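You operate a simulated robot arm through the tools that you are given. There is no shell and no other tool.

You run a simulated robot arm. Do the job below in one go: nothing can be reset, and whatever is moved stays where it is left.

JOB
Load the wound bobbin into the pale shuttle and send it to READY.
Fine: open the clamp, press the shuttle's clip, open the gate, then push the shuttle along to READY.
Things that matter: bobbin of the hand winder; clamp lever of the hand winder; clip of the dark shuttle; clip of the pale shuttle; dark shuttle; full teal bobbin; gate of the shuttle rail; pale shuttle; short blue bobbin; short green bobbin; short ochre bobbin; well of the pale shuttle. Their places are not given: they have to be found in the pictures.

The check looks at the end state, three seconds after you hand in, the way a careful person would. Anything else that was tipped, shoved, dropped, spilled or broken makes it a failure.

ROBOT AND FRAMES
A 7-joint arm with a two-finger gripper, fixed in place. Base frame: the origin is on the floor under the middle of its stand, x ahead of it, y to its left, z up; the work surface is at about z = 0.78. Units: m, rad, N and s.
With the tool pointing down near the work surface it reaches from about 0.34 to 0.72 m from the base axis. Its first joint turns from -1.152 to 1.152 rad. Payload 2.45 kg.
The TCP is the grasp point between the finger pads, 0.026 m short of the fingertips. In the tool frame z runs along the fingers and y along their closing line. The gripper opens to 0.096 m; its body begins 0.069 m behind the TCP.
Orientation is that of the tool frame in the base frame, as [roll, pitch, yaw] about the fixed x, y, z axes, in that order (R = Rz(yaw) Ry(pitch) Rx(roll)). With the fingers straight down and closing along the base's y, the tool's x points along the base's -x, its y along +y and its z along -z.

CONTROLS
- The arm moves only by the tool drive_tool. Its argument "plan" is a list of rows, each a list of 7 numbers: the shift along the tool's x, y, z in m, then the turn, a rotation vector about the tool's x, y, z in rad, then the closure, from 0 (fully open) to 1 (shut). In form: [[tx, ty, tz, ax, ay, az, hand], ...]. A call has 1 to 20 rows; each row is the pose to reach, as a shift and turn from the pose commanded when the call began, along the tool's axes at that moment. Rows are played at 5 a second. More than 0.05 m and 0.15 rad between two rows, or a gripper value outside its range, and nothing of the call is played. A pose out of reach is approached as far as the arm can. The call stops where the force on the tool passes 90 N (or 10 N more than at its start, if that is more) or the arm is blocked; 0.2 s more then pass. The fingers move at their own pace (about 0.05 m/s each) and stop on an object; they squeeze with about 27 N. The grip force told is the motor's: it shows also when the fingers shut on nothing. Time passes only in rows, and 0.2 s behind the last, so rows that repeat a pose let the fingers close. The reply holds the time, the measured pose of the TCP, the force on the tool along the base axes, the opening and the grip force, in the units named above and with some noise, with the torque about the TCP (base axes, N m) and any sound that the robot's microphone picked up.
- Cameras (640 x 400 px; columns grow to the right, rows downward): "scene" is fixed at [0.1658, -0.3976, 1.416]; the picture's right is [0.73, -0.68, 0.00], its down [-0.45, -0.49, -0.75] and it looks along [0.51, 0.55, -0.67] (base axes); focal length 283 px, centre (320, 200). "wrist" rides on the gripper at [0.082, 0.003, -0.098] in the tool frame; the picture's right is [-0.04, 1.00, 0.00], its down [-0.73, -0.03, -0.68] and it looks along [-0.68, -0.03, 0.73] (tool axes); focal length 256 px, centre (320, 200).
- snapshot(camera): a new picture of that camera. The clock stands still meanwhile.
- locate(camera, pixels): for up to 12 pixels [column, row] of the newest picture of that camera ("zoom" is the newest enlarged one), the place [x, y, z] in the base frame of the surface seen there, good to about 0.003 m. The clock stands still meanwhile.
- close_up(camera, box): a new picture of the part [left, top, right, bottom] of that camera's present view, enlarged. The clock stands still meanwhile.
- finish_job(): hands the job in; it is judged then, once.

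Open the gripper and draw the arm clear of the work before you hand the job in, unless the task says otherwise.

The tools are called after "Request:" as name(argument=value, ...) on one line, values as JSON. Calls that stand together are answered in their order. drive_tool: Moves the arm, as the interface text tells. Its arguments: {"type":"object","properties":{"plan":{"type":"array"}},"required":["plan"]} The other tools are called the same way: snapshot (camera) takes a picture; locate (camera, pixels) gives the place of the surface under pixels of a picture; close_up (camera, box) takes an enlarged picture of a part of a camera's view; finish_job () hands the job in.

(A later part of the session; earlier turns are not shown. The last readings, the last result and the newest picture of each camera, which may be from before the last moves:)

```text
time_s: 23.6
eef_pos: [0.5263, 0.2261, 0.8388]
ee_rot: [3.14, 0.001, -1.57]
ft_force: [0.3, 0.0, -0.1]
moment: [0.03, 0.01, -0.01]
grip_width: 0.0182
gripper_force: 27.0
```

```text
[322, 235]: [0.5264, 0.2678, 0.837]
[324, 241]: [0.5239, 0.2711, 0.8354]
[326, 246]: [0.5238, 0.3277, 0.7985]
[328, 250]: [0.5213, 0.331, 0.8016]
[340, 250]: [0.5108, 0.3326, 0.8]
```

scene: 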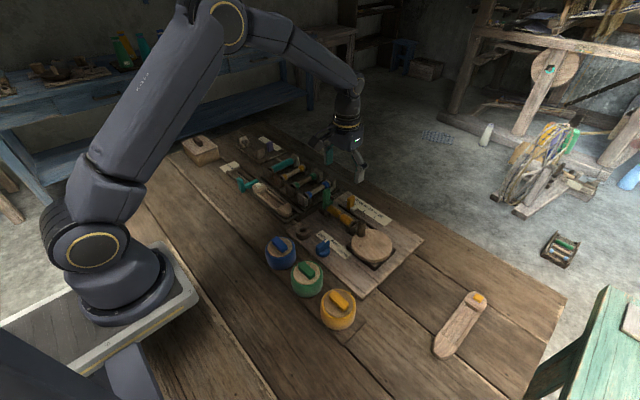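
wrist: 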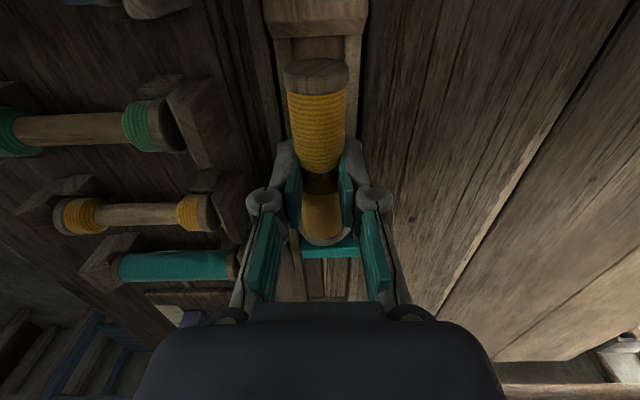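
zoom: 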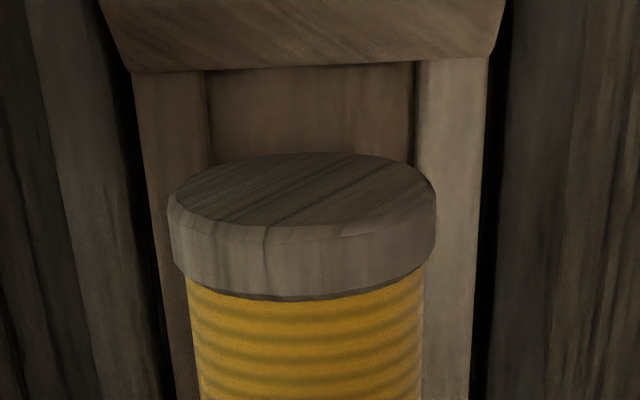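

Bobbin ends (0.174 and ≈0.274) lie inside the well faces (≈0.171 and ≈0.277). I'll lower slowly 16 mm and watch the force.

Request:
drive_tool(plan=[[0, 0, 0.004, 0, 0, 0, 1], [0, 0, 0.008, 0, 0, 0, 1], [0, 0, 0.011, 0, 0, 0, 1], [0, 0, 0.014, 0, 0, 0, 1], [0, 0, 0.016, 0, 0, 0, 1], [0, 0, 0.016, 0, 0, 0, 1]])

Request:
close_up(camera="scene", box=[236, 160, 316, 220])

Request:
close_up(camera="wrist", box=[240, 40, 400, 140])

```text
time_s: 25.0
eef_pos: [0.5255, 0.2261, 0.8236]
ee_rot: [3.141, -0.001, -1.572]
ft_force: [-0.7, -0.6, -0.6]
moment: [0.01, -0.01, -0.01]
grip_width: 0.0183
gripper_force: 26.6
```

```text
6.67 times, centred on (276, 190) of scene
```

zoom: 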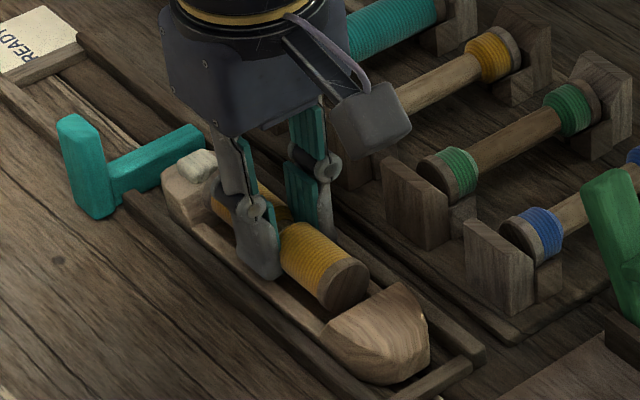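

```text
4.00 times, centred on (320, 90) of wrist
```

zoom: 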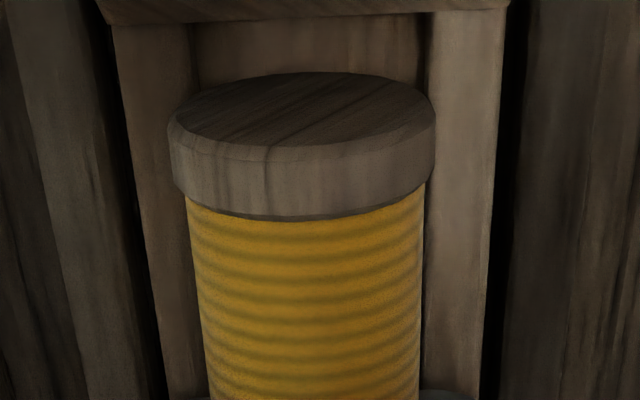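

No contact yet at TCP z≈0.823. I'll go down another 2.5 mm in tiny steps and check.

Request:
drive_tool(plan=[[0, 0, 0.001, 0, 0, 0, 1], [0, 0, 0.002, 0, 0, 0, 1], [0, 0, 0.0025, 0, 0, 0, 1]])

Request:
close_up(camera="wrist", box=[240, 40, 400, 140])

```text
time_s: 25.8
eef_pos: [0.5252, 0.2266, 0.82]
ee_rot: [3.141, -0.001, -1.57]
ft_force: [-0.3, -0.9, 0.4]
moment: [0.0, 0.01, 0.02]
grip_width: 0.0185
gripper_force: 27.2
```

```text
4.00 times, centred on (320, 90) of wrist
```

zoom: 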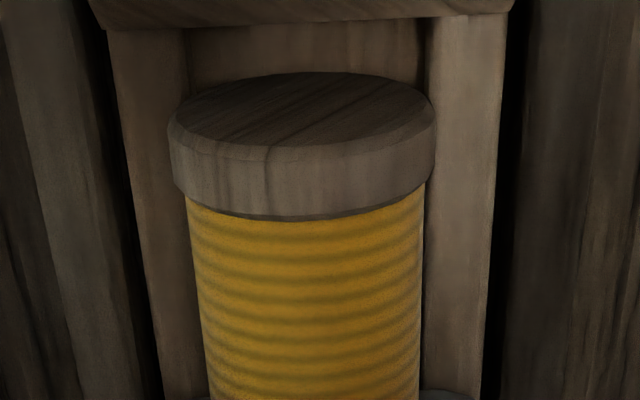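

Still free at z≈0.820. I'll take another 1.5 mm down and read the force.

Request:
drive_tool(plan=[[0, 0, 0.0008, 0, 0, 0, 1], [0, 0, 0.0015, 0, 0, 0, 1]])

```text
time_s: 26.4
eef_pos: [0.5257, 0.227, 0.8182]
ee_rot: [-3.141, 0.0, -1.571]
ft_force: [0.5, 0.0, 0.2]
moment: [0.0, 0.04, -0.03]
grip_width: 0.0184
gripper_force: 27.1
```

No contact at z≈0.819. One more millimetre down, then reading again.

Request:
drive_tool(plan=[[0, 0, 0.0005, 0, 0, 0, 1], [0, 0, 0.001, 0, 0, 0, 1]])

Request:
close_up(camera="scene", box=[236, 160, 316, 220])

```text
time_s: 27.0
eef_pos: [0.5251, 0.2269, 0.8174]
ee_rot: [-3.14, 0.0, -1.574]
ft_force: [-1.9, -2.5, 4.3]
moment: [0.0, 0.06, 0.02]
grip_width: 0.0182
gripper_force: 27.0
```

```text
6.67 times, centred on (276, 190) of scene
```

zoom: 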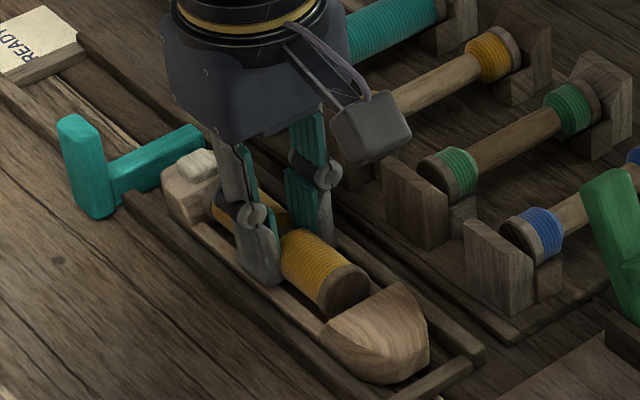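

A light contact (about 4 N) shows the bobbin has reached the bottom of the well. I'll open gently while rising a couple of millimetres, then look.

Request:
drive_tool(plan=[[0, 0, -0.0005, 0, 0, 0, 0.8], [0, 0, -0.001, 0, 0, 0, 0.76], [0, 0, -0.002, 0, 0, 0, 0.7], [0, 0, -0.003, 0, 0, 0, 0.62], [0, 0, -0.003, 0, 0, 0, 0.58], [0, 0, -0.003, 0, 0, 0, 0.58]])

Request:
snapshot(camera="wrist")

Request:
close_up(camera="scene", box=[236, 160, 316, 220])

```text
time_s: 28.4
eef_pos: [0.5257, 0.2262, 0.8203]
ee_rot: [-3.139, -0.001, -1.57]
ft_force: [-0.1, -0.1, -0.4]
moment: [-0.01, -0.01, 0.01]
grip_width: 0.0404
gripper_force: 0.1
```

```text
taken
```

wrist: 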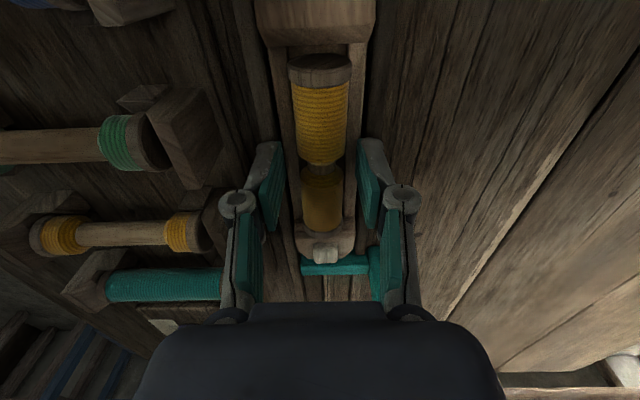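

```text
6.67 times, centred on (276, 190) of scene
```

zoom: 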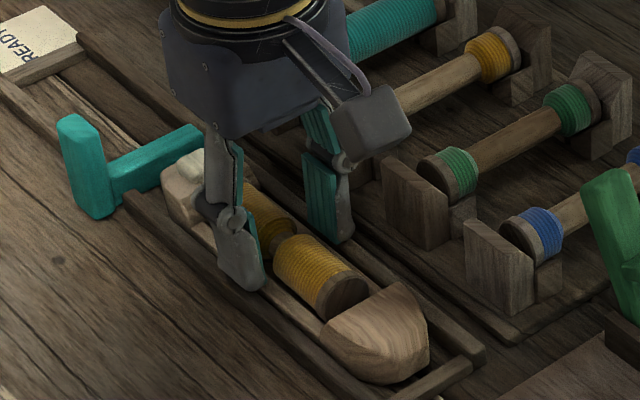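

The bobbin has settled in the well and the fingers are clear. I'll raise the hand straight up and inspect.

Request:
drive_tool(plan=[[0, 0, -0.02, 0, 0, 0, 0.58], [0, 0, -0.05, 0, 0, 0, 0.58], [0, 0, -0.09, 0, 0, 0, 0.58], [0, 0, -0.12, 0, 0, 0, 0.4], [0, 0, -0.12, 0, 0, 0, 0.4]])

Request:
snapshot(camera="wrist")

Request:
close_up(camera="scene", box=[236, 160, 316, 220])

Request:
close_up(camera="wrist", box=[220, 20, 420, 145])

```text
time_s: 29.6
eef_pos: [0.5266, 0.2266, 0.9401]
ee_rot: [-3.142, 0.0, -1.57]
ft_force: [0.5, -0.9, 0.4]
moment: [0.0, 0.02, 0.04]
grip_width: 0.0577
gripper_force: 0.1
```

```text
taken
```

wrist: 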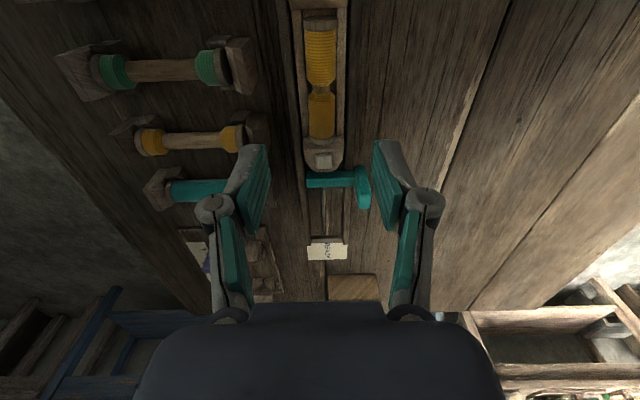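

```text
6.67 times, centred on (276, 190) of scene
```

zoom: 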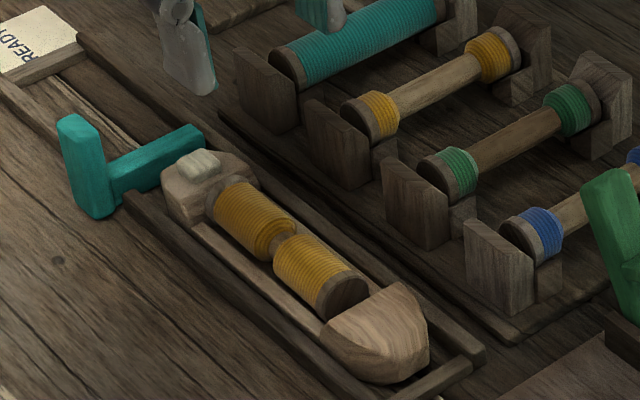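

```text
3.20 times, centred on (320, 82) of wrist
```

zoom: 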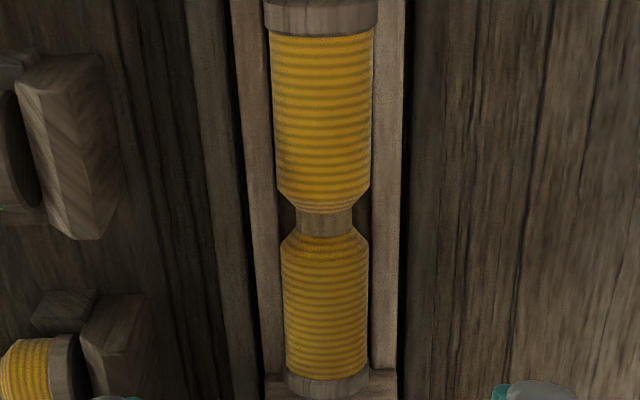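

The bobbin lies in the well. I'll check that it is level and fully seated by locating points along its top.

Request:
locate(camera="wrist", pixels=[[320, 20], [320, 32], [320, 50], [320, 70], [321, 92], [321, 110], [322, 130], [323, 137], [324, 146], [324, 160], [338, 180], [362, 190]])

Request:
close_up(camera="wrist", box=[276, 120, 404, 200])

```text
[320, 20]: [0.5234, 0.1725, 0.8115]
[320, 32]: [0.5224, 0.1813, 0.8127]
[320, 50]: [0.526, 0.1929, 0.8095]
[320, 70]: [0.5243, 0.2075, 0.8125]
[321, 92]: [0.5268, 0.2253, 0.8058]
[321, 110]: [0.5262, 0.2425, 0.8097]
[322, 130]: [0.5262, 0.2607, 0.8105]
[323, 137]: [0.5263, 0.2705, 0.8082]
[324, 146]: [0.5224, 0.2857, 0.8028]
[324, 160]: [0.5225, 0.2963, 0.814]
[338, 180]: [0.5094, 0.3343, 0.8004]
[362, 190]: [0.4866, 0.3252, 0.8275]
```

```text
5.00 times, centred on (340, 160) of wrist
```

zoom: 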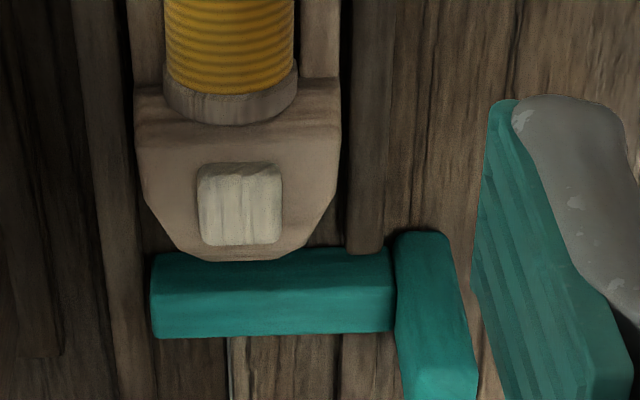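

The bobbin top is level (z≈0.81 along its length) and seated against the clip block. Next I'll shut the fingers and place them above the clip at (0.525,0.297), fingertips at about z=0.83.

Request:
drive_tool(plan=[[-0.01, 0.0, 0, 0, 0, 0, 1], [-0.035, 0.001, 0, 0, 0, 0, 1], [-0.06, 0.001, 0, 0, 0, 0, 1], [-0.0705, 0.001, 0.015, 0, 0, 0, 1], [-0.0705, 0.001, 0.04, 0, 0, 0, 1], [-0.0705, 0.001, 0.065, 0, 0, 0, 1], [-0.0705, 0.001, 0.084, 0, 0, 0, 1], [-0.0705, 0.001, 0.084, 0, 0, 0, 1]])

Request:
snapshot(camera="wrist")

Request:
close_up(camera="scene", box=[222, 140, 302, 200])

```text
time_s: 31.4
eef_pos: [0.5257, 0.2972, 0.8575]
ee_rot: [-3.141, 0.0, -1.57]
ft_force: [0.3, -0.1, -0.4]
moment: [0.02, -0.01, 0.02]
grip_width: 0.0
gripper_force: 27.0
```

```text
taken
```

wrist: 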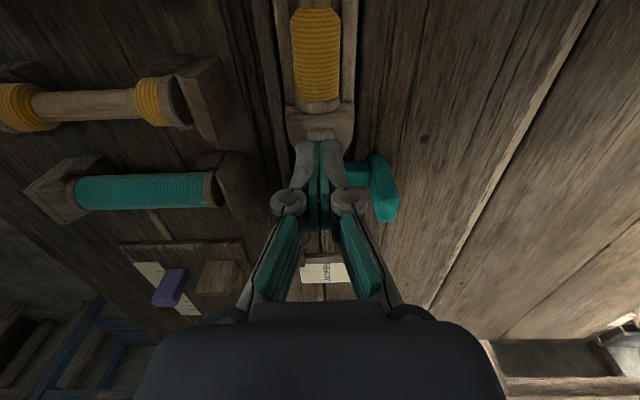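

```text
6.67 times, centred on (262, 170) of scene
```

zoom: 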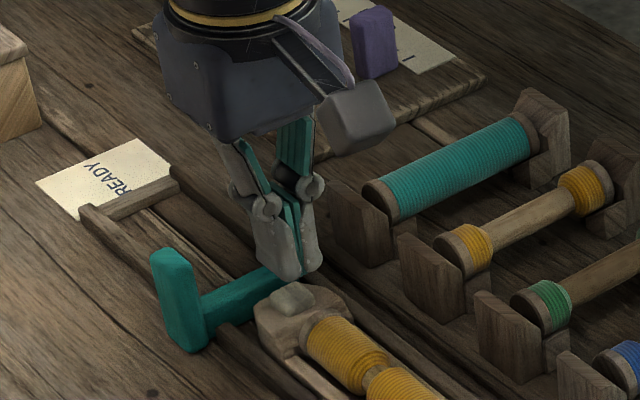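

The fingertips hang directly over the clip. I'll come down 15 mm, then press in 1 mm steps while watching force and sound.

Request:
drive_tool(plan=[[0, 0, 0.008, 0, 0, 0, 1], [0, 0, 0.014, 0, 0, 0, 1], [0, 0, 0.016, 0, 0, 0, 1], [0, 0, 0.018, 0, 0, 0, 1], [0, 0, 0.019, 0, 0, 0, 1], [0, 0, 0.02, 0, 0, 0, 1]])

```text
time_s: 32.8
eef_pos: [0.5255, 0.2978, 0.8375]
ee_rot: [-3.141, -0.001, -1.571]
ft_force: [-0.2, 0.4, 0.4]
moment: [0.02, 0.0, 0.0]
grip_width: 0.0
gripper_force: 27.1
```

No contact yet at tip z≈0.8115. I'll continue down in 1 mm steps.

Request:
drive_tool(plan=[[0, 0, 0.001, 0, 0, 0, 1], [0, 0, 0.002, 0, 0, 0, 1], [0, 0, 0.003, 0, 0, 0, 1]])

Request:
close_up(camera="scene", box=[222, 140, 302, 200])

```text
time_s: 33.6
eef_pos: [0.5255, 0.2967, 0.8345]
ee_rot: [-3.141, 0.001, -1.572]
ft_force: [-0.3, -0.9, 1.4]
moment: [-0.03, 0.01, 0.02]
grip_width: 0.006
gripper_force: 26.8
```

```text
6.67 times, centred on (262, 170) of scene
```

zoom: 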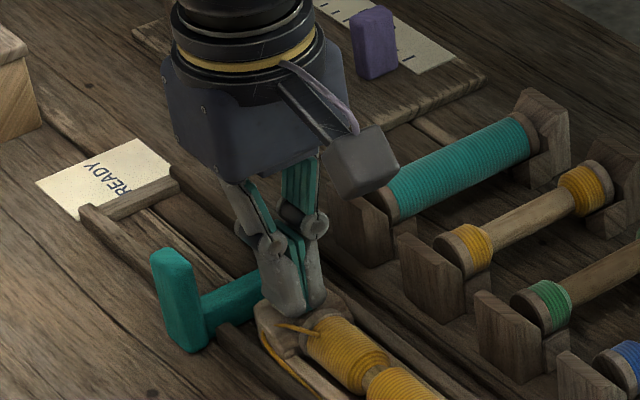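

A yellow thread has appeared around the clip block at (290,340) of the zoom, so the clip seems to be acting; force is only 1.4 N. I'll press a few millimetres more to make sure it goes home.

Request:
drive_tool(plan=[[0, 0, 0.001, 0, 0, 0, 1], [0, 0, 0.002, 0, 0, 0, 1], [0, 0, 0.003, 0, 0, 0, 1]])

Request:
close_up(camera="scene", box=[222, 140, 302, 200])

```text
time_s: 34.4
eef_pos: [0.5241, 0.2972, 0.8309]
ee_rot: [3.141, 0.001, -1.572]
ft_force: [0.1, 0.0, 3.8]
moment: [0.03, 0.03, 0.0]
grip_width: 0.0058
gripper_force: 27.1
```

```text
6.67 times, centred on (262, 170) of scene
```

zoom: 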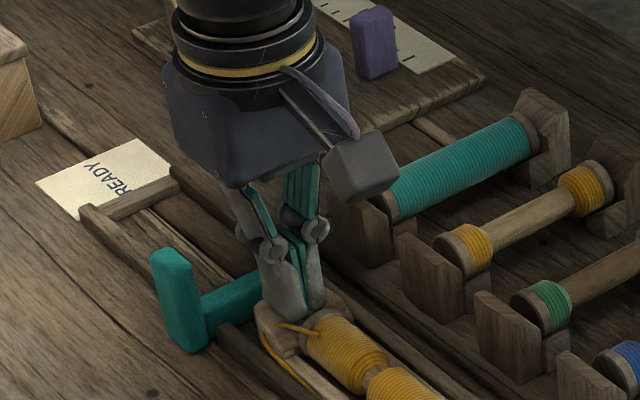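

Tip is at z≈0.805 with 3.8 N. I'll press another 2 mm to reach the clip's stop.

Request:
drive_tool(plan=[[0, 0, 0.001, 0, 0, 0, 1], [0, 0, 0.002, 0, 0, 0, 1], [0, 0, 0.002, 0, 0, 0, 1]])

```text
time_s: 35.2
eef_pos: [0.5238, 0.2978, 0.8292]
ee_rot: [3.141, 0.001, -1.571]
ft_force: [-5.6, -1.7, 17.1]
moment: [-0.06, 0.12, 0.0]
grip_width: 0.0059
gripper_force: 26.9
```

Force rose to 17 N, so the clip is at its stop. I'll raise the hand and inspect the clip.

Request:
drive_tool(plan=[[0, 0, -0.004, 0, 0, 0, 1], [0, 0, -0.02, 0, 0, 0, 1], [0.01, 0, -0.05, 0, 0, 0, 1], [0.04, 0, -0.09, 0, 0, 0, 1], [0.07, 0, -0.11, 0, 0, 0, 0.4], [0.07, 0, -0.11, 0, 0, 0, 0.4]])

Request:
snapshot(camera="wrist")

Request:
close_up(camera="scene", box=[222, 150, 302, 210])

Request:
close_up(camera="wrist", box=[260, 100, 404, 190])

```text
time_s: 36.6
eef_pos: [0.5248, 0.2269, 0.9395]
ee_rot: [3.14, 0.0, -1.571]
ft_force: [0.1, 0.9, 0.5]
moment: [0.0, 0.0, -0.03]
grip_width: 0.0538
gripper_force: 0.0
```

```text
taken
```

wrist: 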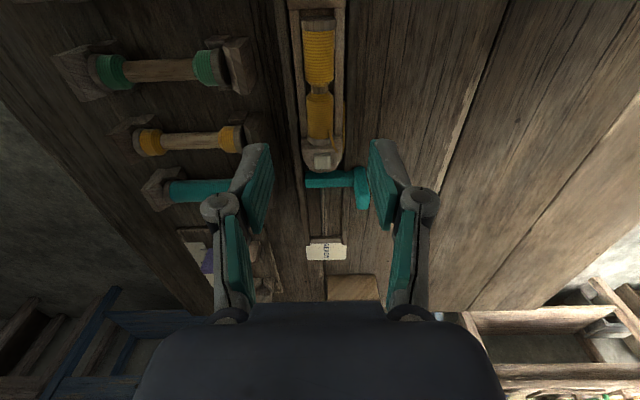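

```text
6.67 times, centred on (262, 180) of scene
```

zoom: 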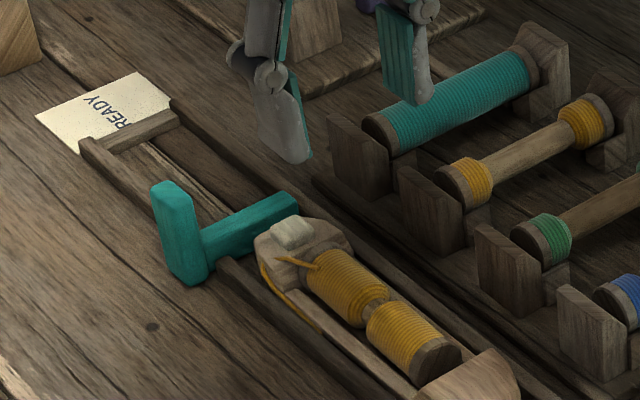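

```text
4.44 times, centred on (332, 145) of wrist
```

zoom: 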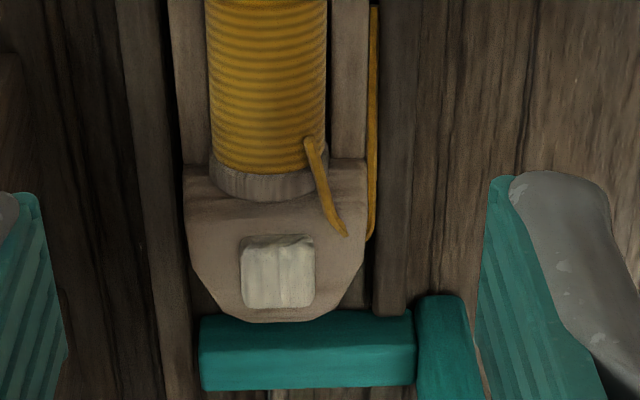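

The thread is now led from the bobbin round the clip, so the clip step has taken. Next I'll study the gate: bar around (335,180) and handle (362,188) in the wrist view.

Request:
close_up(camera="wrist", box=[290, 155, 386, 215])

Request:
close_up(camera="scene", box=[232, 165, 272, 190])

```text
6.67 times, centred on (338, 185) of wrist
```

zoom: 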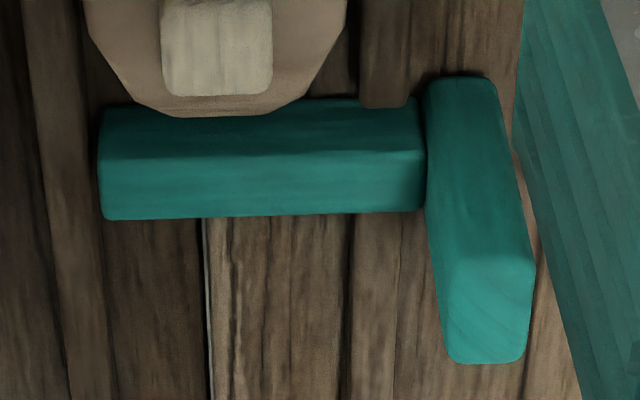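

```text
16.00 times, centred on (252, 178) of scene
```

zoom: 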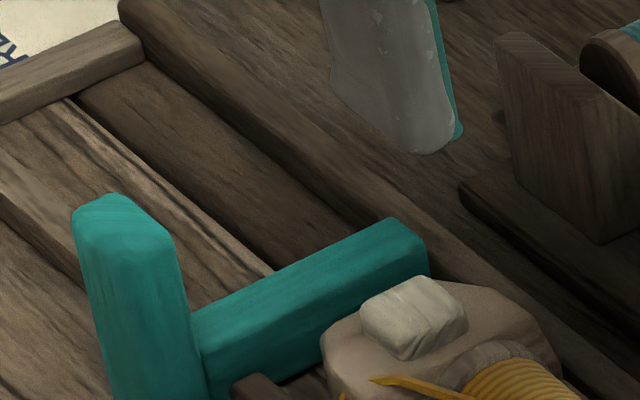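

Request:
locate(camera="zoom", pixels=[[120, 210], [130, 260], [165, 250], [100, 250], [220, 330], [310, 270], [390, 230], [410, 270], [90, 60], [20, 180], [250, 180], [160, 380]])

```text
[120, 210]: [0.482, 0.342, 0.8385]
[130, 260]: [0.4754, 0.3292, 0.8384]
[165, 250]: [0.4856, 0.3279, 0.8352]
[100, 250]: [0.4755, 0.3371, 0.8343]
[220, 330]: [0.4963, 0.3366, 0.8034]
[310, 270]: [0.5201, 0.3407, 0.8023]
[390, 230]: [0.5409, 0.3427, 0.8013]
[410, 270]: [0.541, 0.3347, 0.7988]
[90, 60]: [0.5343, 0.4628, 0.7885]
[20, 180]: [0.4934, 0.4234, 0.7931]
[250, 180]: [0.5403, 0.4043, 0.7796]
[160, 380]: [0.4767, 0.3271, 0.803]
```

The handle stands at x≈0.475–0.487, y≈0.327–0.345, top z≈0.838; the bar crosses at y≈0.336, top z≈0.803. I'll close the fingers and lower them just inside the handle (x≈0.508, y≈0.336), tips above the bar, so I can push the handle outward (-x).

Request:
drive_tool(plan=[[-0.02, 0.0, 0, 0, 0, 0, 1], [-0.05, 0.005, 0, 0, 0, 0, 1], [-0.08, 0.01, 0, 0, 0, 0, 1], [-0.1095, 0.015, 0.01, 0, 0, 0, 1], [-0.1095, 0.015, 0.04, 0, 0, 0, 1], [-0.1095, 0.015, 0.07, 0, 0, 0, 1], [-0.1095, 0.015, 0.09, 0, 0, 0, 1], [-0.1095, 0.015, 0.098, 0, 0, 0, 1], [-0.1095, 0.015, 0.098, 0, 0, 0, 1]])

Request:
snapshot(camera="wrist")

Request:
close_up(camera="scene", box=[212, 140, 292, 200])

```text
time_s: 38.6
eef_pos: [0.5112, 0.337, 0.8398]
ee_rot: [3.14, 0.001, -1.572]
ft_force: [0.1, 0.6, 0.3]
moment: [-0.03, -0.04, -0.01]
grip_width: 0.0
gripper_force: 26.5
```

```text
taken
```

wrist: 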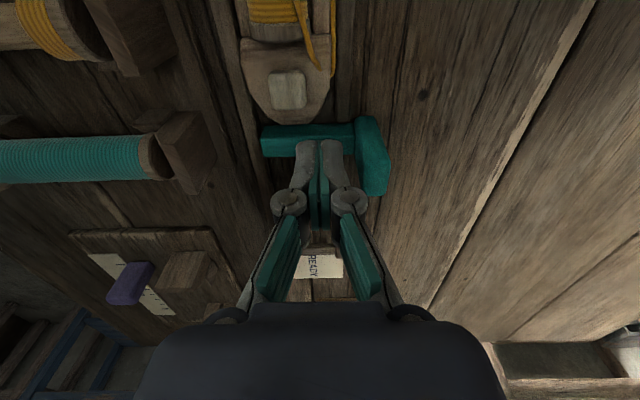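

```text
6.67 times, centred on (252, 170) of scene
```

zoom: 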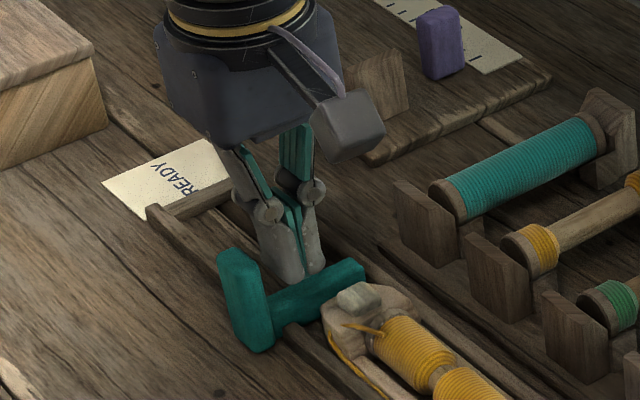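

The closed tips are above the bar and inside the handle. I'll push toward -x in small steps (25 mm).

Request:
drive_tool(plan=[[0, 0.004, 0, 0, 0, 0, 1], [0, 0.008, 0, 0, 0, 0, 1], [0, 0.012, 0, 0, 0, 0, 1], [0, 0.015, 0, 0, 0, 0, 1], [0, 0.018, 0, 0, 0, 0, 1], [0, 0.021, 0, 0, 0, 0, 1], [0, 0.025, 0, 0, 0, 0, 1]])

Request:
close_up(camera="scene", box=[212, 140, 292, 200])

Request:
snapshot(camera="wrist")

```text
time_s: 40.2
eef_pos: [0.4849, 0.3368, 0.8408]
ee_rot: [-3.141, 0.0, -1.572]
ft_force: [0.3, 0.6, 0.4]
moment: [-0.01, -0.02, 0.02]
grip_width: 0.0
gripper_force: 27.2
```

```text
6.67 times, centred on (252, 170) of scene
```

zoom: 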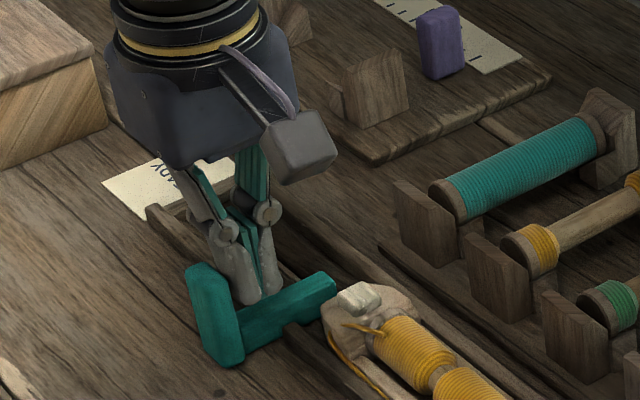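

```text
taken
```

wrist: 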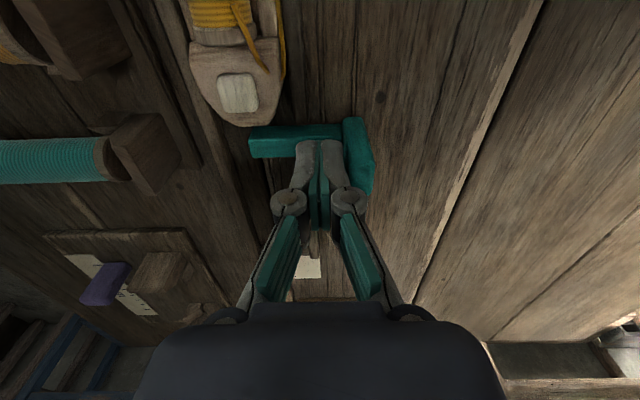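

The gate slides outward along -x with almost no force. I'll keep pushing until it stops or clears the track.

Request:
drive_tool(plan=[[0, 0.005, 0, 0, 0, 0, 1], [0, 0.01, 0, 0, 0, 0, 1], [0, 0.015, 0, 0, 0, 0, 1], [0, 0.02, 0, 0, 0, 0, 1], [0, 0.024, 0, 0, 0, 0, 1], [0, 0.028, 0, 0, 0, 0, 1], [0, 0.032, 0, 0, 0, 0, 1]])

Request:
close_up(camera="scene", box=[202, 140, 292, 208])

Request:
snapshot(camera="wrist")

```text
time_s: 41.8
eef_pos: [0.4519, 0.3367, 0.8399]
ee_rot: [-3.141, 0.0, -1.571]
ft_force: [1.5, -0.4, 0.3]
moment: [0.02, 0.0, -0.03]
grip_width: 0.0
gripper_force: 27.0
```

```text
5.88 times, centred on (247, 174) of scene
```

zoom: 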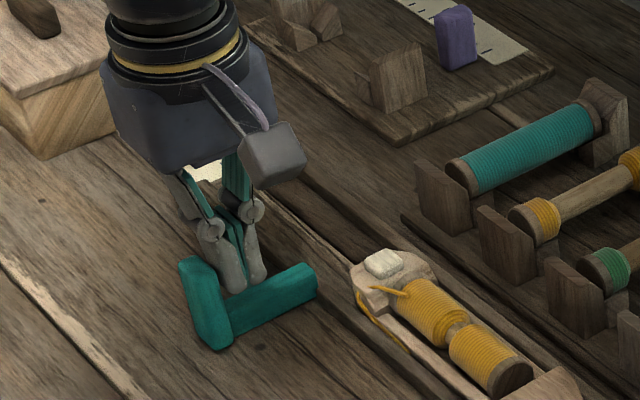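

```text
taken
```

wrist: 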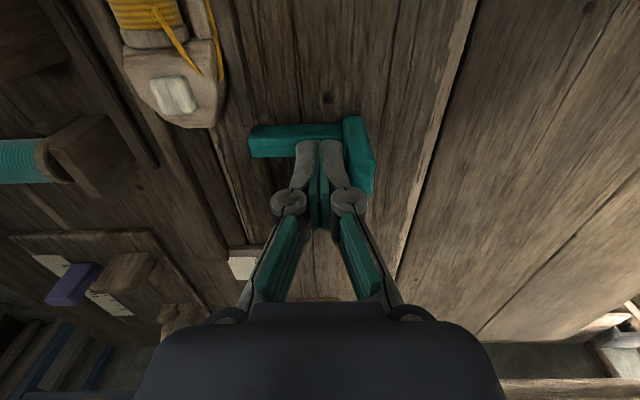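

The bar now appears to be out of the track. I'll locate its tip and the handle to see how far it has moved.

Request:
locate(camera="wrist", pixels=[[252, 140], [260, 135], [275, 140], [355, 125], [365, 180], [195, 105], [215, 100]])

Request:
close_up(camera="wrist", box=[130, 60, 386, 220])

```text
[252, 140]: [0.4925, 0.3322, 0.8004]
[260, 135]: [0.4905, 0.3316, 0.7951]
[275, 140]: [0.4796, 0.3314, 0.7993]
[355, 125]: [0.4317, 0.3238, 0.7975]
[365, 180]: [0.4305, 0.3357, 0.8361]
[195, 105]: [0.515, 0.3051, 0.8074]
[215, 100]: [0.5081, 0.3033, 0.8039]
```

```text
2.50 times, centred on (258, 140) of wrist
```

zoom: 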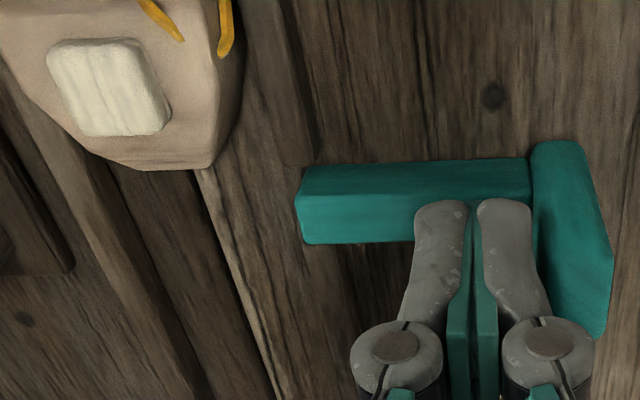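

The bar's tip is at x≈0.493, outside the shuttle's near edge (≈0.503). I'll push a bit further to the gate's stop, watching the force.

Request:
drive_tool(plan=[[0, 0.002, 0, 0, 0, 0, 1], [0, 0.004, 0, 0, 0, 0, 1], [0, 0.006, 0, 0, 0, 0, 1]])

```text
time_s: 42.6
eef_pos: [0.4461, 0.3369, 0.8414]
ee_rot: [3.141, 0.0, -1.571]
ft_force: [0.6, -0.7, 0.3]
moment: [0.02, -0.02, 0.0]
grip_width: 0.0001
gripper_force: 26.8
```

Still free sliding. A few more millimetres, then I'll look again.

Request:
drive_tool(plan=[[0, 0.002, 0, 0, 0, 0, 1], [0, 0.004, 0, 0, 0, 0, 1], [0, 0.006, 0, 0, 0, 0, 1]])

Request:
close_up(camera="scene", box=[202, 140, 292, 208])

Request:
close_up(camera="wrist", box=[130, 60, 386, 220])

```text
time_s: 43.4
eef_pos: [0.4465, 0.3377, 0.8425]
ee_rot: [-3.133, 0.002, -1.574]
ft_force: [29.4, -0.1, 1.6]
moment: [0.0, -0.16, -0.03]
grip_width: 0.0
gripper_force: 26.9
```

```text
5.88 times, centred on (247, 174) of scene
```

zoom: 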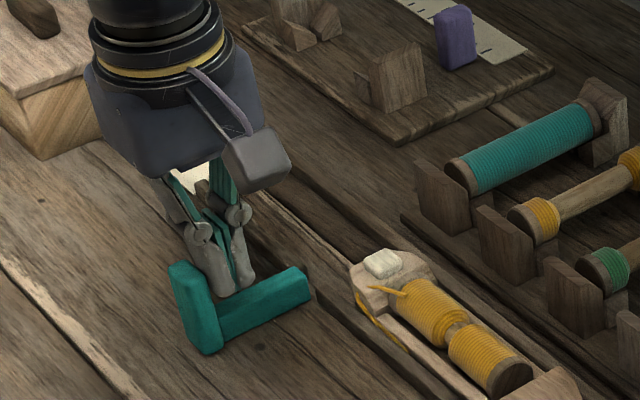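

```text
2.50 times, centred on (258, 140) of wrist
```

zoom: 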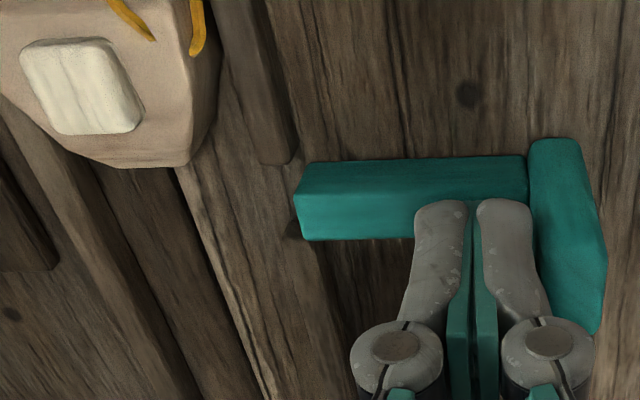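

The gate is at its stop (29 N) with the bar fully out of the track. I'll back off from the handle, rise, and go look at the nose end of the shuttle.

Request:
drive_tool(plan=[[0, -0.006, 0, 0, 0, 0, 1], [0, -0.012, 0, 0, 0, 0, 1], [0, -0.014, -0.02, 0, 0, 0, 1], [0, -0.014, -0.05, 0, 0, 0, 1], [0.01, -0.03, -0.09, 0, 0, 0, 1], [0.04, -0.05, -0.11, 0, 0, 0, 1], [0.08, -0.065, -0.11, 0, 0, 0, 1], [0.12, -0.085, -0.11, 0, 0, 0, 1], [0.16, -0.085, -0.11, 0, 0, 0, 1], [0.2, -0.085, -0.11, 0, 0, 0, 1], [0.23, -0.085, -0.11, 0, 0, 0, 1], [0.23, -0.085, -0.11, 0, 0, 0, 1]])

Request:
snapshot(camera="wrist")

Request:
close_up(camera="scene", box=[212, 140, 332, 230])

```text
time_s: 46.0
eef_pos: [0.5266, 0.1072, 0.9513]
ee_rot: [3.141, 0.0, -1.57]
ft_force: [0.3, 0.3, 0.1]
moment: [0.0, -0.02, 0.0]
grip_width: 0.0
gripper_force: 26.9
```

```text
taken
```

wrist: 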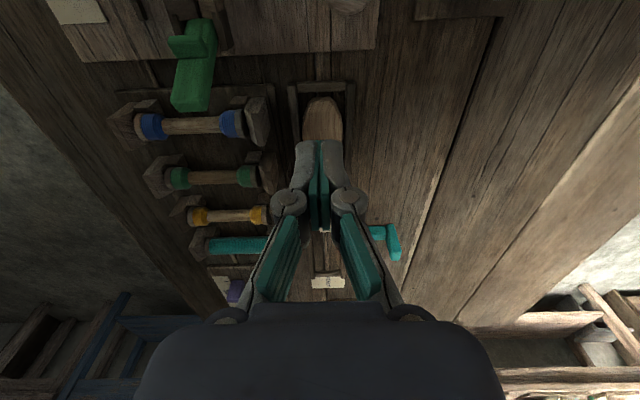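

```text
4.44 times, centred on (272, 185) of scene
```

zoom: 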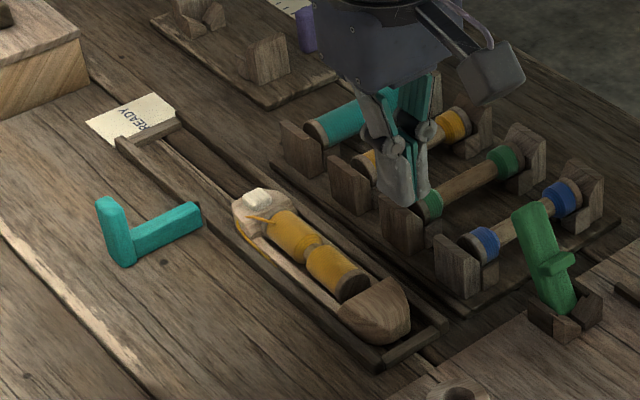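

The gate is open and the path to READY is clear. I'll zoom on the nose end and measure its profile and the end wall.

Request:
close_up(camera="wrist", box=[272, 75, 368, 135])

Request:
close_up(camera="scene", box=[266, 195, 322, 230])

```text
6.67 times, centred on (320, 105) of wrist
```

zoom: 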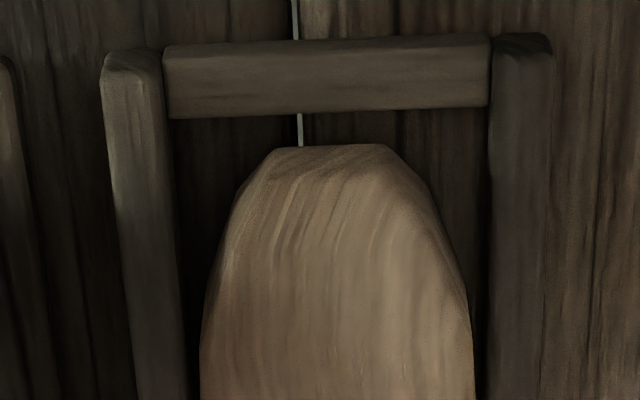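

```text
11.43 times, centred on (294, 212) of scene
```

zoom: 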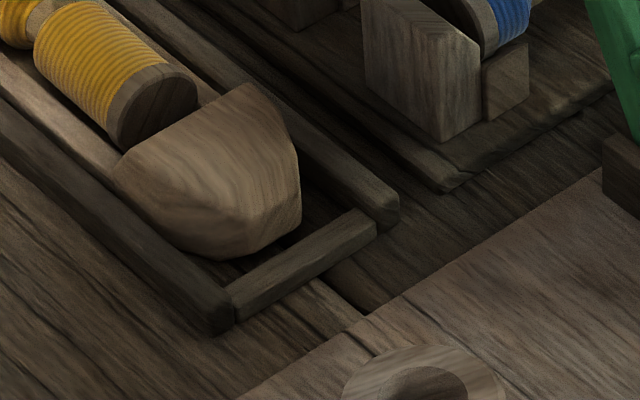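

Request:
locate(camera="zoom", pixels=[[250, 95], [280, 150], [290, 190], [275, 235], [240, 250], [230, 200], [235, 235], [290, 285], [240, 300], [360, 230], [180, 220], [200, 240]])

Request:
locate(camera="wrist", pixels=[[321, 84], [321, 90], [321, 94], [321, 98], [321, 101], [321, 105], [321, 110], [321, 115], [321, 120], [321, 130], [293, 100], [349, 100]])

```text
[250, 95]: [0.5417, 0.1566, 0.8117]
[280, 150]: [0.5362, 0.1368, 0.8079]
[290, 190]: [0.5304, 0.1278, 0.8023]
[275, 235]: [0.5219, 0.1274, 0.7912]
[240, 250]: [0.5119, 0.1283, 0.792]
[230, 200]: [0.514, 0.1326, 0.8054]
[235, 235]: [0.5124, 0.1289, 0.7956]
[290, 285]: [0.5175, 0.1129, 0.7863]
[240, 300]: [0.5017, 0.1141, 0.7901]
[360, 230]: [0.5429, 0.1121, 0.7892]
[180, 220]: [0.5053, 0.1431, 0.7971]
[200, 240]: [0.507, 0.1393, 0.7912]
```

```text
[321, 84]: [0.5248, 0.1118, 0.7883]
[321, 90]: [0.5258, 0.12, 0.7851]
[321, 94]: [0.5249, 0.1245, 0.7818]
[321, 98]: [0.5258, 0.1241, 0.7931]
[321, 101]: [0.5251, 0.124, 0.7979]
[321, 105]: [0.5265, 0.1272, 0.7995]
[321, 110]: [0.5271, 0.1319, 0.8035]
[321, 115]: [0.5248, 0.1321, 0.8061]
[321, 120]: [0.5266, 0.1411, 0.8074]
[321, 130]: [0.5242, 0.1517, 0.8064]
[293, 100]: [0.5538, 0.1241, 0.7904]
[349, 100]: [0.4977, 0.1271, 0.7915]
```

The nose's front facet is upright at y≈0.124 from z≈0.785 to 0.798; the end wall top is z≈0.788 at y≈0.113. I'll lower the closed fingers behind the nose at (0.5255,0.097) with tips at z≈0.792.

Request:
drive_tool(plan=[[0.01, 0.001, 0.03, 0, 0, 0, 1], [0.01, 0.001, 0.06, 0, 0, 0, 1], [0.01, 0.001, 0.09, 0, 0, 0, 1], [0.01, 0.001, 0.11, 0, 0, 0, 1], [0.01, 0.001, 0.125, 0, 0, 0, 1], [0.01, 0.001, 0.133, 0, 0, 0, 1], [0.01, 0.001, 0.133, 0, 0, 0, 1]])

Request:
snapshot(camera="wrist")

Request:
close_up(camera="scene", box=[250, 170, 346, 230])

```text
time_s: 47.6
eef_pos: [0.5238, 0.0973, 0.8184]
ee_rot: [-3.141, -0.001, -1.571]
ft_force: [-0.9, -0.1, -0.1]
moment: [0.0, -0.02, -0.03]
grip_width: 0.0001
gripper_force: 26.4
```

```text
taken
```

wrist: 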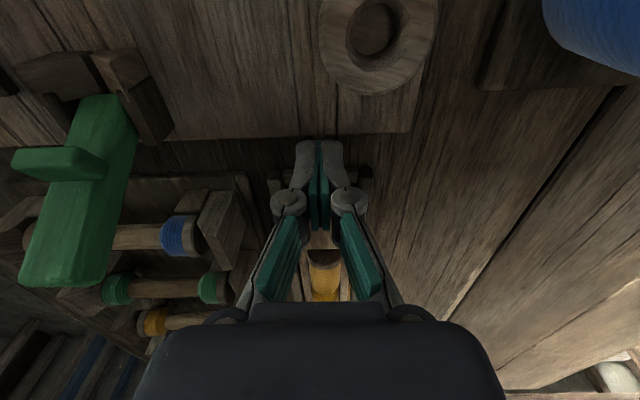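

```text
6.67 times, centred on (298, 200) of scene
```

zoom: 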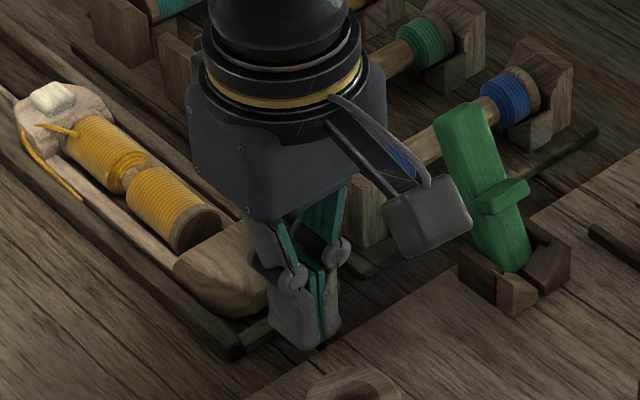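

The closed tips are just behind the nose above the end wall. I'll push toward +y gently for 25 mm first.

Request:
drive_tool(plan=[[-0.004, -0.001, 0, 0, 0, 0, 1], [-0.008, -0.001, 0, 0, 0, 0, 1], [-0.012, -0.001, 0, 0, 0, 0, 1], [-0.016, -0.001, 0, 0, 0, 0, 1], [-0.02, -0.001, 0, 0, 0, 0, 1], [-0.025, -0.001, 0, 0, 0, 0, 1]])

Request:
close_up(camera="scene", box=[220, 150, 332, 220])

```text
time_s: 49.0
eef_pos: [0.5259, 0.1208, 0.8171]
ee_rot: [3.141, 0.001, -1.572]
ft_force: [0.4, -0.8, 1.1]
moment: [-0.02, 0.01, 0.02]
grip_width: 0.0
gripper_force: 26.9
```

```text
5.71 times, centred on (276, 185) of scene
```

zoom: 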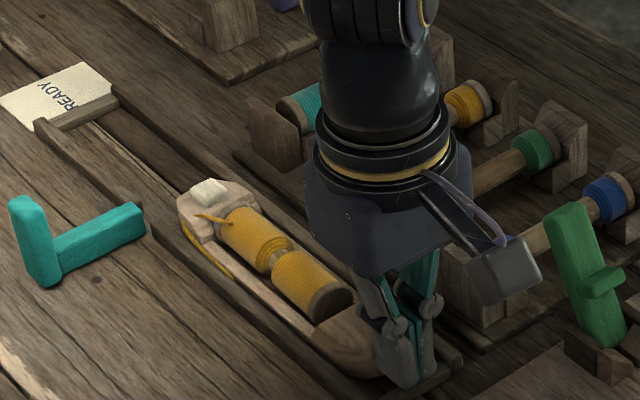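

The shuttle has begun to move along the rail with about 1 N. I'll keep pushing +y for another 80 mm, lowering the tips by 3 mm once past the end wall.

Request:
drive_tool(plan=[[-0.005, 0, 0, 0, 0, 0, 1], [-0.01, 0, 0, 0, 0, 0, 1], [-0.015, 0, 0, 0, 0, 0, 1], [-0.02, 0, 0.001, 0, 0, 0, 1], [-0.025, 0, 0.002, 0, 0, 0, 1], [-0.03, 0, 0.003, 0, 0, 0, 1], [-0.035, 0, 0.003, 0, 0, 0, 1], [-0.04, 0, 0.003, 0, 0, 0, 1], [-0.045, 0, 0.003, 0, 0, 0, 1], [-0.05, 0, 0.003, 0, 0, 0, 1], [-0.055, 0, 0.003, 0, 0, 0, 1], [-0.06, 0, 0.003, 0, 0, 0, 1], [-0.065, 0, 0.003, 0, 0, 0, 1], [-0.07, 0, 0.003, 0, 0, 0, 1], [-0.075, 0, 0.003, 0, 0, 0, 1], [-0.08, 0, 0.003, 0, 0, 0, 1]])

Request:
close_up(camera="scene", box=[200, 140, 312, 210])

Request:
snapshot(camera="wrist")

```text
time_s: 52.4
eef_pos: [0.5248, 0.2032, 0.8155]
ee_rot: [3.141, 0.001, -1.57]
ft_force: [-0.5, -0.7, 1.0]
moment: [0.02, 0.03, 0.0]
grip_width: 0.0001
gripper_force: 27.3
```

```text
5.71 times, centred on (256, 175) of scene
```

zoom: 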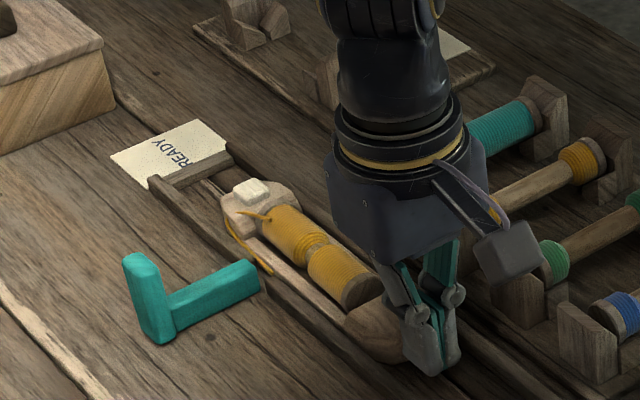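

```text
taken
```

wrist: 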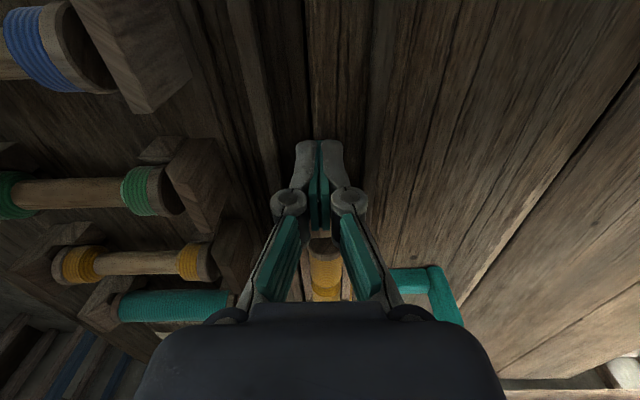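

The shuttle is gliding well and is near the READY end wall. I'll push on another 40 mm in small steps.

Request:
drive_tool(plan=[[-0.005, 0, 0, 0, 0, 0, 1], [-0.01, 0, 0, 0, 0, 0, 1], [-0.015, 0, 0, 0, 0, 0, 1], [-0.02, 0, 0, 0, 0, 0, 1], [-0.024, 0, 0, 0, 0, 0, 1], [-0.028, 0, 0, 0, 0, 0, 1], [-0.032, 0, 0, 0, 0, 0, 1], [-0.036, 0, 0, 0, 0, 0, 1], [-0.04, 0, 0, 0, 0, 0, 1]])

Request:
close_up(camera="scene", box=[200, 140, 312, 210])

```text
time_s: 54.4
eef_pos: [0.5249, 0.2407, 0.8159]
ee_rot: [-3.141, 0.0, -1.57]
ft_force: [0.7, -0.9, 0.3]
moment: [-0.03, -0.02, -0.02]
grip_width: 0.0003
gripper_force: 26.8
```

```text
5.71 times, centred on (256, 175) of scene
```

zoom: 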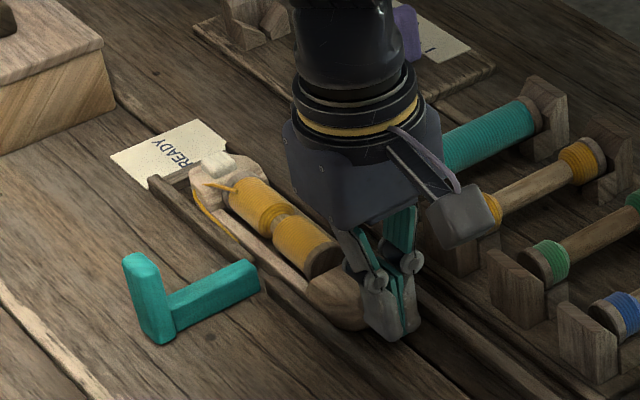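

The clip block is right at the end wall near the READY card. I'll push in 2 mm steps until I feel the stop.

Request:
drive_tool(plan=[[-0.002, 0, 0, 0, 0, 0, 1], [-0.004, 0, 0, 0, 0, 0, 1], [-0.006, 0, 0, 0, 0, 0, 1], [-0.008, 0, 0, 0, 0, 0, 1]])

Request:
close_up(camera="scene", box=[210, 150, 266, 190])

```text
time_s: 55.4
eef_pos: [0.526, 0.2488, 0.8151]
ee_rot: [-3.141, -0.002, -1.572]
ft_force: [-2.0, -11.1, 4.7]
moment: [-0.16, 0.06, 0.02]
grip_width: 0.0059
gripper_force: 26.4
```

```text
10.00 times, centred on (238, 170) of scene
```

zoom: 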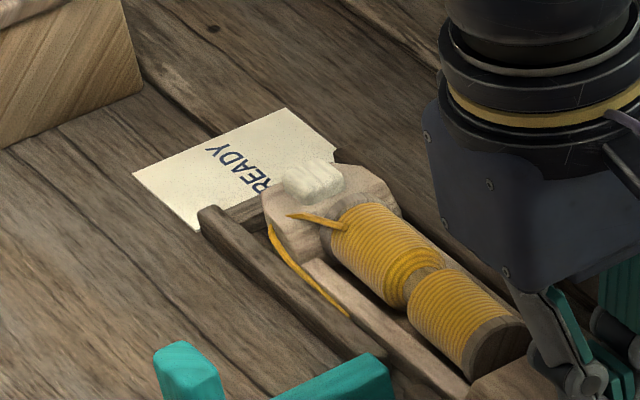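

An 11 N push-back shows the shuttle is against the READY end. I'll back off slightly, rise clear and inspect everything.

Request:
drive_tool(plan=[[0.006, 0, 0, 0, 0, 0, 1], [0.015, 0, 0, 0, 0, 0, 1], [0.02, 0, -0.02, 0, 0, 0, 1], [0.02, 0, -0.06, 0, 0, 0, 1], [0.02, 0, -0.1, 0, 0, 0, 1], [0.02, 0, -0.14, 0, 0, 0, 0.5], [0.02, 0, -0.16, 0, 0, 0, 0.3], [0.02, 0, -0.16, 0, 0, 0, 0.3]])

Request:
snapshot(camera="wrist")

Request:
snapshot(camera="scene")

Request:
close_up(camera="scene", box=[200, 140, 328, 220])

```text
time_s: 57.2
eef_pos: [0.5268, 0.2305, 0.9747]
ee_rot: [-3.142, -0.001, -1.572]
ft_force: [1.1, 0.0, -0.7]
moment: [0.0, -0.01, -0.01]
grip_width: 0.0669
gripper_force: 0.1
```

```text
taken
```

wrist: 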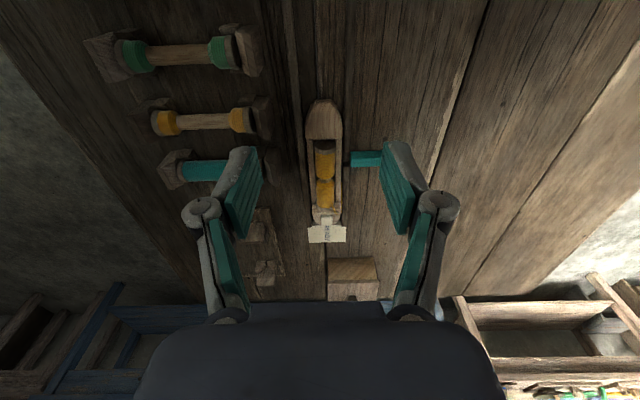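

```text
taken
```

scene: 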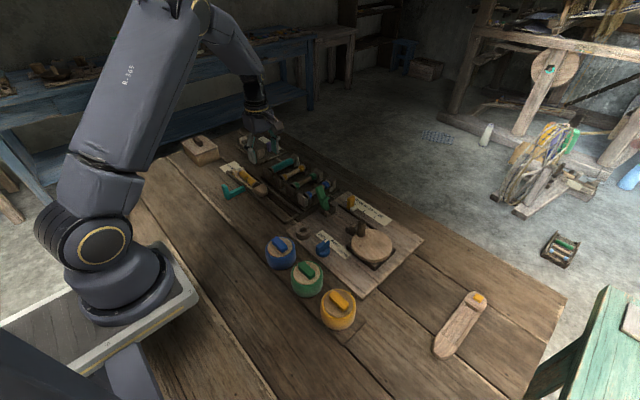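

```text
5.00 times, centred on (264, 180) of scene
```

zoom: 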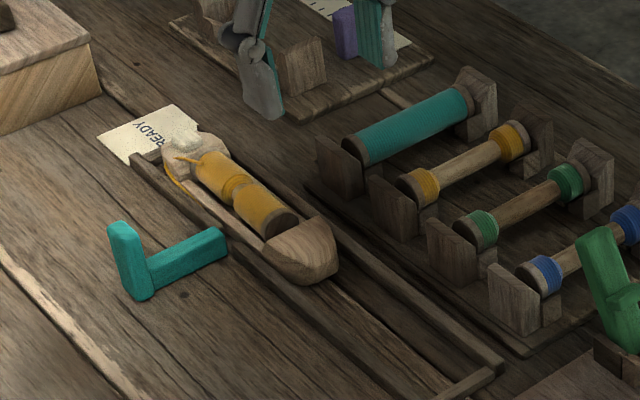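

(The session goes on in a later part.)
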